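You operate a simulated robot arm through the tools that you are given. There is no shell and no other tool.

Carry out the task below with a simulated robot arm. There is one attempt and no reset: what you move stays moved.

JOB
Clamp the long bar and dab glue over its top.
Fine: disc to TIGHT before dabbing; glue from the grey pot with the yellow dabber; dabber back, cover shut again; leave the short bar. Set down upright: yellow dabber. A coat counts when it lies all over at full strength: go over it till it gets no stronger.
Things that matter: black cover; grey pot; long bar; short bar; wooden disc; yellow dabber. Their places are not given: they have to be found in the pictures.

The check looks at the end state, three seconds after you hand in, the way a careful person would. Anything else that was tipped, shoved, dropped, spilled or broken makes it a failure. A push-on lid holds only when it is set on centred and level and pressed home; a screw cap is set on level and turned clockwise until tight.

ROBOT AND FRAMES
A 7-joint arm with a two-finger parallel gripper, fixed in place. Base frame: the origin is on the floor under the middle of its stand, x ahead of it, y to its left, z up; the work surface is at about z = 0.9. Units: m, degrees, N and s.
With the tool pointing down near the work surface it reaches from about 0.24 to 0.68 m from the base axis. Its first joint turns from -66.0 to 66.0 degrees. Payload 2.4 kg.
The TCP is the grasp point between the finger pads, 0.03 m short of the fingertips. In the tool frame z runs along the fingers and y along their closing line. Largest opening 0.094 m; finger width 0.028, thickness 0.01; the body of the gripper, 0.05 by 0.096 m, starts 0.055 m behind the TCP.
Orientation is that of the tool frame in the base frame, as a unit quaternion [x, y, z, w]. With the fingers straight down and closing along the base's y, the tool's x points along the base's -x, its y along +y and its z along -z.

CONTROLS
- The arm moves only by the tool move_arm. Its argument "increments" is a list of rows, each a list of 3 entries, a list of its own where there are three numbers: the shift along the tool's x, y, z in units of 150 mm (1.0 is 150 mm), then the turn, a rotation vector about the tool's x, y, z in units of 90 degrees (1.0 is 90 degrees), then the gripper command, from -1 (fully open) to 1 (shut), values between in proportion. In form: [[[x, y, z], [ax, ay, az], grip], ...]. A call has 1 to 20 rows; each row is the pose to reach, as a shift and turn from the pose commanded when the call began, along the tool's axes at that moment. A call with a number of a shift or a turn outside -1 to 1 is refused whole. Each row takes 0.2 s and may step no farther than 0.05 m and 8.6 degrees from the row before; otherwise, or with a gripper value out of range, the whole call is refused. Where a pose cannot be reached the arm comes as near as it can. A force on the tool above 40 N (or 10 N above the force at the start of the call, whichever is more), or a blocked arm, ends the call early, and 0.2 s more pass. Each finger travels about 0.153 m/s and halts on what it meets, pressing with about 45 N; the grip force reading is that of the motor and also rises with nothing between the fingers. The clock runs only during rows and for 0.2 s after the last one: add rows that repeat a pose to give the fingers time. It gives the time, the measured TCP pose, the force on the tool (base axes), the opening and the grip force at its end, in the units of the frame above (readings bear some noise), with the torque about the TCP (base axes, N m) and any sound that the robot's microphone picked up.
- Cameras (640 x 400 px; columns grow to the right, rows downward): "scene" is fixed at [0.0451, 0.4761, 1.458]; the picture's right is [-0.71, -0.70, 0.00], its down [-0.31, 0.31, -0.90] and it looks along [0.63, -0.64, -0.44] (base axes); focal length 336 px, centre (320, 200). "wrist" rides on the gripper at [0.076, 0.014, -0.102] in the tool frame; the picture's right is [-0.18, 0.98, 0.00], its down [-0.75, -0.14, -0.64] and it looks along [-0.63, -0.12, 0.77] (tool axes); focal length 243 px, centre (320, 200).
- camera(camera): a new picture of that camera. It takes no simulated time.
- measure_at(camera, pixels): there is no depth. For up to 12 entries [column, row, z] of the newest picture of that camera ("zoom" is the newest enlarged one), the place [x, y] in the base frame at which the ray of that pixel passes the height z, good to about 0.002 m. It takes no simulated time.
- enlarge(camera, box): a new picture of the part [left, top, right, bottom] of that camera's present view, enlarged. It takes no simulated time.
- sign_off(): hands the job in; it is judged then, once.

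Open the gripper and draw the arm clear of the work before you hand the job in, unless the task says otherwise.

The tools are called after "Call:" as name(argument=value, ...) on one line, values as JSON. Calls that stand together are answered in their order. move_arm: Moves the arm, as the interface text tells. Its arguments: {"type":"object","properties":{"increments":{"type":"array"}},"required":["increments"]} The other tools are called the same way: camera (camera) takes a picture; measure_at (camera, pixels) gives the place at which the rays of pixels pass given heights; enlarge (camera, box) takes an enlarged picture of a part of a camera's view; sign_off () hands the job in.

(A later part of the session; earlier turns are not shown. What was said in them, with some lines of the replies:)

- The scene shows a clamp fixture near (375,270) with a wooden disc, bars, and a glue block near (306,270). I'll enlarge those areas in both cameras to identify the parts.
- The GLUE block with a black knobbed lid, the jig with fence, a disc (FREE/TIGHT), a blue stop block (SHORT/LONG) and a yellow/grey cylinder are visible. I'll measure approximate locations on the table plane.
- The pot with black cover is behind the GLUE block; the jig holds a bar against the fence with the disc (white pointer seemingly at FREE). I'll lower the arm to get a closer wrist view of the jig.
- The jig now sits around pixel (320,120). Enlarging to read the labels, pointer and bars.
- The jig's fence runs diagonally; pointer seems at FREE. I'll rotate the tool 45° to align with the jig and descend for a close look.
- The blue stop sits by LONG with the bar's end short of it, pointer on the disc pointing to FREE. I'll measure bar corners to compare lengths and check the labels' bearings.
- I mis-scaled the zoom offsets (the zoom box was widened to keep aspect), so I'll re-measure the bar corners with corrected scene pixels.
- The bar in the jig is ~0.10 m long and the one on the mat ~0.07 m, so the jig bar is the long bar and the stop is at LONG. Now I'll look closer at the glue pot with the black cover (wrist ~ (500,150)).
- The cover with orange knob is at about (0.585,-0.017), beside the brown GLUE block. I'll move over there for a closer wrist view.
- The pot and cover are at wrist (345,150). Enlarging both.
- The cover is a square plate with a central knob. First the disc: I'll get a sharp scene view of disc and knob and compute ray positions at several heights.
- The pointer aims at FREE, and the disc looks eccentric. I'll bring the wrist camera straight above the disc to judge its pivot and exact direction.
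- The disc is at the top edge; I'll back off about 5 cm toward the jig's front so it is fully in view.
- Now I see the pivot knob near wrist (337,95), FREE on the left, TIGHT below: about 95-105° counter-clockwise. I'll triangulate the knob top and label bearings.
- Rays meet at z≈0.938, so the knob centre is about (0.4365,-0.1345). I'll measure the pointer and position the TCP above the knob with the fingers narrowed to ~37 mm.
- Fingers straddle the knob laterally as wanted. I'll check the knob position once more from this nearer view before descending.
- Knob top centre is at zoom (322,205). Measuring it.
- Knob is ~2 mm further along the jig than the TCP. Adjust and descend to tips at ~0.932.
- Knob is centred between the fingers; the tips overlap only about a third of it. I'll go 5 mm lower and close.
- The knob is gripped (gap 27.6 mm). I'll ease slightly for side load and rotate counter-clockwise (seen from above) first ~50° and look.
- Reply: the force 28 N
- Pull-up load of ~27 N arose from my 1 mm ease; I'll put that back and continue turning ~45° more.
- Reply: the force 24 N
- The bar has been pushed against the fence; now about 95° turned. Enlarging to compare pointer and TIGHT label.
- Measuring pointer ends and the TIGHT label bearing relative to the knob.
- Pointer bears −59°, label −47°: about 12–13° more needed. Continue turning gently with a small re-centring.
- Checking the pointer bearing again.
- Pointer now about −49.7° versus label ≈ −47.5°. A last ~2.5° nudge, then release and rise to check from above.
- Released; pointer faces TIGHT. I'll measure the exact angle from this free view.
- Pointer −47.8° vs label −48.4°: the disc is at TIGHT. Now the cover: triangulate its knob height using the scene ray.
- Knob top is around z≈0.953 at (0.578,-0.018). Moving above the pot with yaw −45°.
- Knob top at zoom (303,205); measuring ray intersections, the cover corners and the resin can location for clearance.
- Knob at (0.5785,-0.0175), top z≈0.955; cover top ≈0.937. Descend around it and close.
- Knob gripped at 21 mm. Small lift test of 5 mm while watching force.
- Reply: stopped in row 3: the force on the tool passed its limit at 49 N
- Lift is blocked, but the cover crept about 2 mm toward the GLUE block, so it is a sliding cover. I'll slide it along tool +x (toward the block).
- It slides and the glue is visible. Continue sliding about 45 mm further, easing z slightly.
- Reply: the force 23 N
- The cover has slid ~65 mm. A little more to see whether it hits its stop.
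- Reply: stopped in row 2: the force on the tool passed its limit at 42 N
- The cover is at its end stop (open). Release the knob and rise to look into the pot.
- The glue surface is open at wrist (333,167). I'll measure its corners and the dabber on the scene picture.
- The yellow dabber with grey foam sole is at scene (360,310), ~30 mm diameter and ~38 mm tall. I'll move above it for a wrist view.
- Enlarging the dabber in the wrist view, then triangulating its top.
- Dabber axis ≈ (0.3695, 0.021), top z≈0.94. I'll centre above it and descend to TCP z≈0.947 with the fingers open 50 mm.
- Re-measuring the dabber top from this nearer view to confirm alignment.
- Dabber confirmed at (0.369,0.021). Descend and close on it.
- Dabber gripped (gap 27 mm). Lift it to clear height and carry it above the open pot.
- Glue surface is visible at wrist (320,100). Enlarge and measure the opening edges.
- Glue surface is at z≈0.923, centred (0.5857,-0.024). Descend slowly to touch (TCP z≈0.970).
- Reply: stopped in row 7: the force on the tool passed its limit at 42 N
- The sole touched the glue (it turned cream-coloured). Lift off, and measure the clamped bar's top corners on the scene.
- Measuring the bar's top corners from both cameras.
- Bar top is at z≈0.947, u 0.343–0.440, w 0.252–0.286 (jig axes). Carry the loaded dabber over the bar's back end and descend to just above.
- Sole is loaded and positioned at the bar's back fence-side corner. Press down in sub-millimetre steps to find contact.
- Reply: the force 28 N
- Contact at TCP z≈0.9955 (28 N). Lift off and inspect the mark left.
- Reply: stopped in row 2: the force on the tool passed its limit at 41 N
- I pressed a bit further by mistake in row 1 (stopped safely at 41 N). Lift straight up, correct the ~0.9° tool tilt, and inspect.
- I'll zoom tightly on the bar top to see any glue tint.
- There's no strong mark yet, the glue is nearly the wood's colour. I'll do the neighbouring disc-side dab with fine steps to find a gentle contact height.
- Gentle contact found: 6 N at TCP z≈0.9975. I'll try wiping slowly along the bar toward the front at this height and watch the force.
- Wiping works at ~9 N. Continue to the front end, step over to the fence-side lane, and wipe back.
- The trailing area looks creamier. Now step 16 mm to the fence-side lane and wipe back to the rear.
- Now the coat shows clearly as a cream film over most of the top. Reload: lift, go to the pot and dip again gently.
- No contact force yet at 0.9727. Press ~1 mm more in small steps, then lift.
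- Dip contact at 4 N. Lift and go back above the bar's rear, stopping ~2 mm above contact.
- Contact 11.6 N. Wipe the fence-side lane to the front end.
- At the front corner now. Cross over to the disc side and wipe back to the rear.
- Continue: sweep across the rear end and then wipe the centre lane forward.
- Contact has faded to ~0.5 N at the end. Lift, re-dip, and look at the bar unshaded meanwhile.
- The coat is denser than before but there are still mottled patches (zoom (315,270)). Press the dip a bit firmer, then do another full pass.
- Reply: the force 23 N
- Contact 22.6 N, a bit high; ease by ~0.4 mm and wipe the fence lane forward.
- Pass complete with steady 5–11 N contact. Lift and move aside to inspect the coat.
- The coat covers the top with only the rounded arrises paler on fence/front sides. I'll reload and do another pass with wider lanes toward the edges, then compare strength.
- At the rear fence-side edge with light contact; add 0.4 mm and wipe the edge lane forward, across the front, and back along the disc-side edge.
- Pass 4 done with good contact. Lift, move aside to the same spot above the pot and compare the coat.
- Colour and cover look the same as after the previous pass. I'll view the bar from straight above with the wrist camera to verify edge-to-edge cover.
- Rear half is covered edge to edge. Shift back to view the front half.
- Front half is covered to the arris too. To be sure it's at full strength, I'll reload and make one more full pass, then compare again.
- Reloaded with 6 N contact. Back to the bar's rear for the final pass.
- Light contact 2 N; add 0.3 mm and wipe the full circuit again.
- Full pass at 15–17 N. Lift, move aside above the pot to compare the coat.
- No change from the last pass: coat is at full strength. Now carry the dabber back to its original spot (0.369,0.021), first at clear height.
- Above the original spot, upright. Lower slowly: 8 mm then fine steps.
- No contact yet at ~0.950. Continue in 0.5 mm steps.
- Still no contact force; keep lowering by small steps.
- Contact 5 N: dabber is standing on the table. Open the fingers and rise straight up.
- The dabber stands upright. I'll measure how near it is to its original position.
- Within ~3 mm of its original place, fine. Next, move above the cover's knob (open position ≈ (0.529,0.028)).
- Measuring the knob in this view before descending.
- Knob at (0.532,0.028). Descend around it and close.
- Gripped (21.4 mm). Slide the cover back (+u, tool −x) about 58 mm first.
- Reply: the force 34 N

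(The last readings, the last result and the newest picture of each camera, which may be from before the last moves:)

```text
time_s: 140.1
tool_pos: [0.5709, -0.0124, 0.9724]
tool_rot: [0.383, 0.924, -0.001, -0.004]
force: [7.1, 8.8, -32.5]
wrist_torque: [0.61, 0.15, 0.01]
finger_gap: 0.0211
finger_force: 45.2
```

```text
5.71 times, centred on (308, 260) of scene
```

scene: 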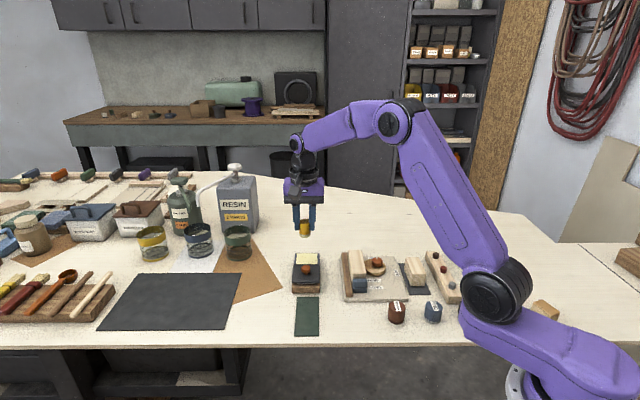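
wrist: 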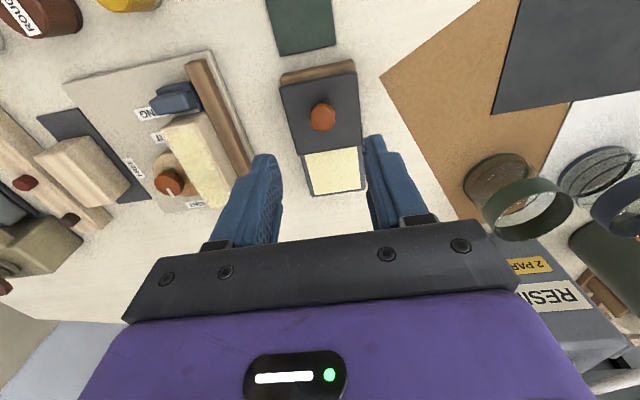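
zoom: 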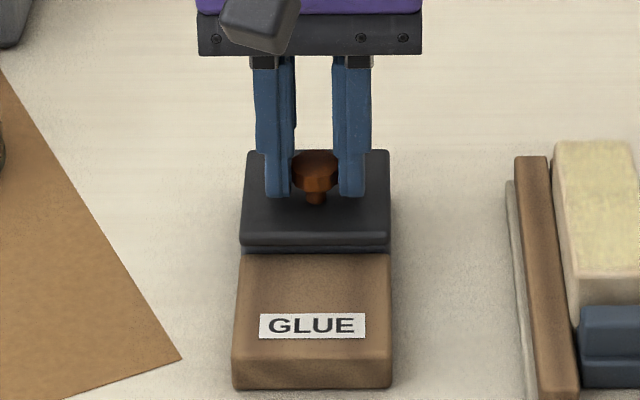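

Nearly shut (~7–8 mm left) but a −32 N vertical pull has built up; lower by ~0.8 mm and continue gently to the closed stop.

Call:
move_arm(increments=[[[0, 0, 0.003], [0, 0, 0], 0.7], [[0, 0, 0.006], [0, 0, 0], 0.7]])

Call:
move_arm(increments=[[[-0.015, 0, 0], [0, 0, 0], 0.7], [[-0.03, 0, 0], [0, 0, 0], 0.7], [[-0.04, 0, 0], [0, 0, 0], 0.7], [[-0.05, 0, 0], [0, 0, 0], 0.7]])

Call:
enlarge(camera="scene", box=[280, 225, 335, 295])

```text
time_s: 140.7
tool_pos: [0.5729, -0.0144, 0.9708]
tool_rot: [0.383, 0.924, -0.001, -0.001]
force: [7.0, 7.7, -22.4]
wrist_torque: [1.0, 0.67, 0.04]
finger_gap: 0.0213
finger_force: 44.9
```

```text
time_s: 141.7
tool_pos: [0.5781, -0.0192, 0.9708]
tool_rot: [0.384, 0.923, -0.001, -0.001]
force: [4.3, 7.6, -16.3]
wrist_torque: [0.54, 0.0, -0.07]
finger_gap: 0.0214
finger_force: 44.8
```

```text
5.71 times, centred on (308, 260) of scene
```

zoom: 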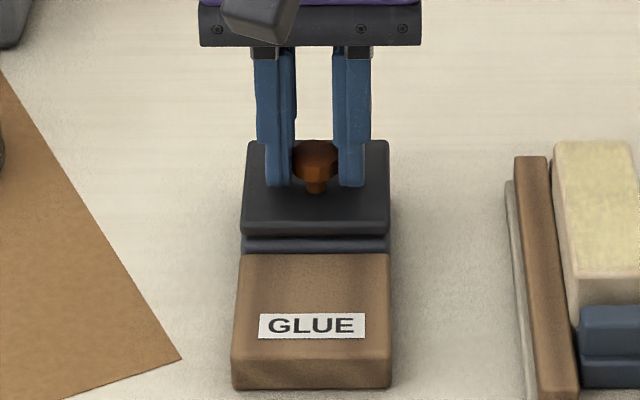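

The cover looks as at the start (front edge at zoom row 234). A tiny extra push confirms the stop, then release and rise.

Call:
move_arm(increments=[[[-0.006, 0, 0.002], [0, 0, 0], 0.7], [[-0.012, 0, 0.003], [0, 0, 0], 0.7]])

```text
time_s: 142.3
tool_pos: [0.5782, -0.0201, 0.9715]
tool_rot: [0.382, 0.924, -0.001, -0.002]
force: [-11.1, 14.1, -2.9]
wrist_torque: [-0.55, -0.58, 0.02]
finger_gap: 0.0213
finger_force: 45.0
```

The force rose against the push: it's at its closed stop. Open the fingers and rise.

Call:
move_arm(increments=[[[0.006, 0, 0], [0, 0, 0], 0.3], [[0.006, 0, 0], [0, 0, 0], -0.1], [[0.006, 0, 0], [0, 0, 0], -0.1], [[0.006, 0, -0.15], [0, 0, 0], -0.1], [[0.006, 0, -0.4], [0, 0, 0], -0.1], [[0.006, 0, -0.6], [0, 0, 0], -0.1], [[0.006, 0, -0.6], [0, 0, 0], -0.1]])

Call:
camera(camera="wrist")

Call:
camera(camera="scene")

Call:
enlarge(camera="scene", box=[280, 240, 340, 300])

```text
time_s: 143.9
tool_pos: [0.5771, -0.0199, 1.062]
tool_rot: [0.384, 0.923, -0.001, -0.001]
force: [0.5, 0.0, -0.2]
wrist_torque: [0.01, -0.04, -0.03]
finger_gap: 0.0518
finger_force: 0.0
```

```text
taken
```

wrist: 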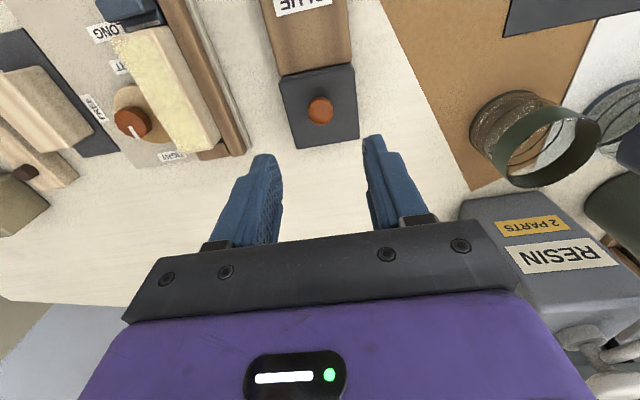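

```text
taken
```

scene: 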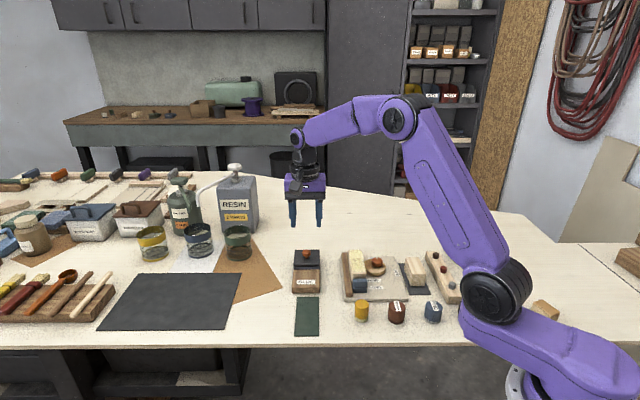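

```text
6.67 times, centred on (310, 270) of scene
```

zoom: 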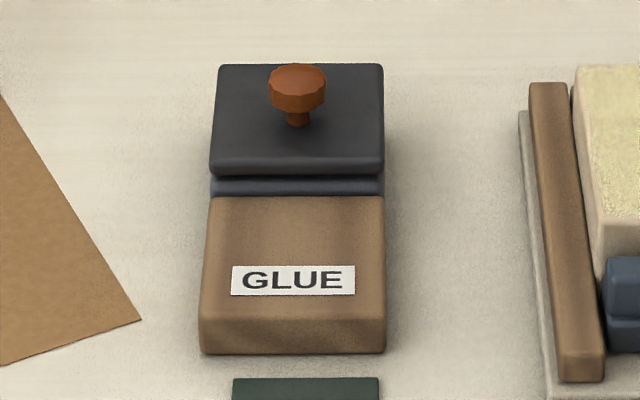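

The pot and cover match the first picture exactly. A last close look at the bar's coat, disc and dabber.

Call:
enlarge(camera="wrist", box=[80, 0, 260, 170])

Call:
enlarge(camera="scene", box=[335, 235, 445, 330])

```text
2.35 times, centred on (170, 85) of wrist
```

zoom: 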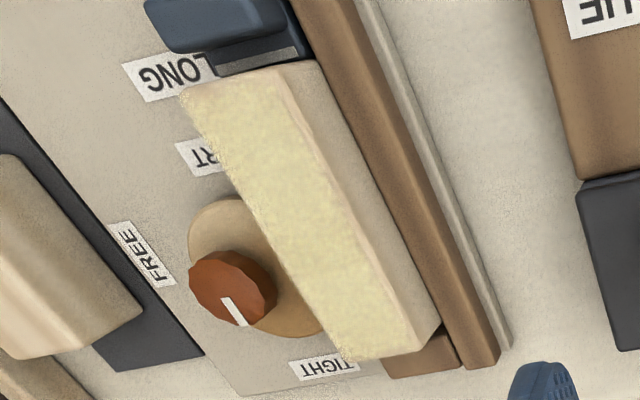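

```text
4.21 times, centred on (390, 282) of scene
```

zoom: 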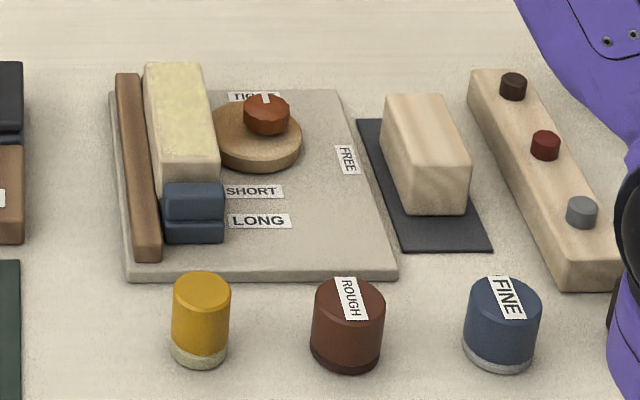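

Everything looks right: disc at TIGHT, bar coated, dabber upright, cover shut. Now draw the arm up and clear with the gripper open.

Call:
move_arm(increments=[[[0, 0, -0.25], [0, 0, 0], -0.5], [[0, 0, -0.5], [0, 0, 0], -1], [[0, 0, -0.75], [0, 0, 0], -1], [[0, 0, -1.0], [0, 0, 0], -1], [[0.2, -0.2, -1.0], [0, 0, 0], -1], [[0.4, -0.4, -1.0], [0, 0, 0], -1], [[0.6, -0.6, -1.0], [0, 0, 0], -1], [[0.7, -0.7, -1.0], [0, 0, 0], -1], [[0.7, -0.7, -1.0], [0, 0, 0], -1]])

Call:
camera(camera="scene")

Call:
camera(camera="wrist")

Call:
enlarge(camera="wrist", box=[200, 0, 440, 180])

```text
time_s: 145.9
tool_pos: [0.4308, -0.0204, 1.2099]
tool_rot: [0.385, 0.923, -0.001, -0.001]
force: [0.2, -0.1, -0.1]
wrist_torque: [-0.02, -0.02, 0.03]
finger_gap: 0.094
finger_force: 0.1
```

```text
taken
```

scene: 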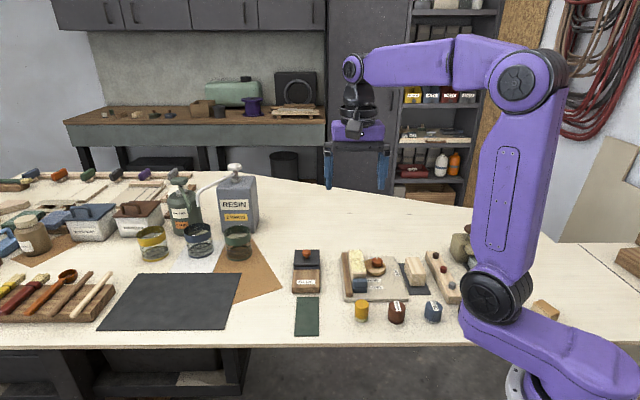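

```text
taken
```

wrist: 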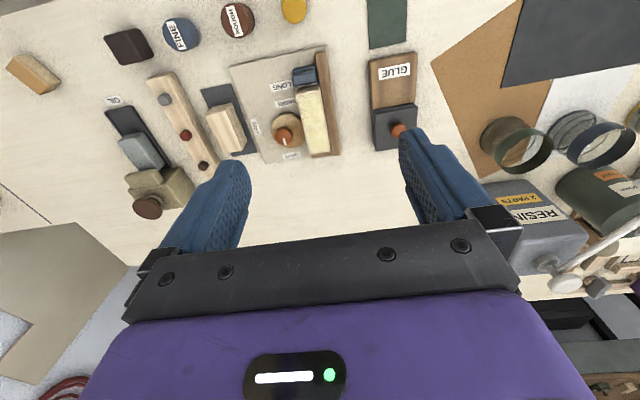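

```text
2.22 times, centred on (320, 90) of wrist
```

zoom: 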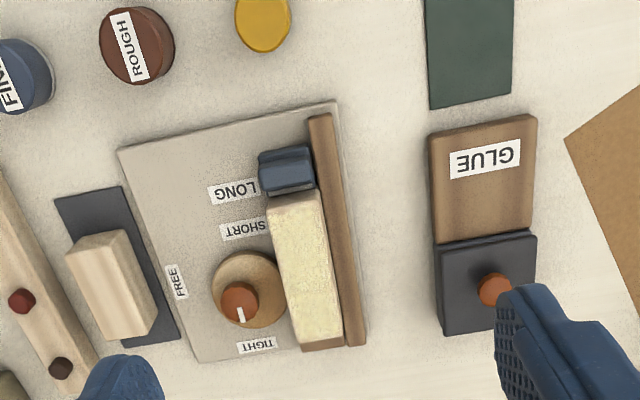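

The overview shows the long bar coated and clamped with the pointer at TIGHT. The cover is shut, the dabber stands upright in its place, the short bar is untouched, and the arm is clear with the gripper open. I'm handing the job in.

Call:
sign_off()

```text
The job is handed in.
```

I clamped the long bar, coated its top with glue and handed the job in. I don't have the result of the check.

- **Clamp:** I turned the disc to TIGHT before any dabbing. The pointer lined up with the TIGHT label to within about 1°, and the bar moved up against the fence.
- **Glue coat:** I made five passes over the top with the yellow dabber, dipping it in the grey pot before each one. The last two passes made no visible difference. Seen from above, the coat reached the rounded edges all round.
- **Dabber:** It stands upright about 3 mm from where it started.
- **Cover:** The black cover is a slider. I slid it open, then back to its closed stop, and it looks the same as in the first picture.
- **Short bar:** I left it untouched.

While I first tried to lift the cover and during a few of the early dabs, the force briefly passed 40 N and the moves stopped. Nothing was tipped or dropped. The gripper is open and the arm is drawn up clear of the work.
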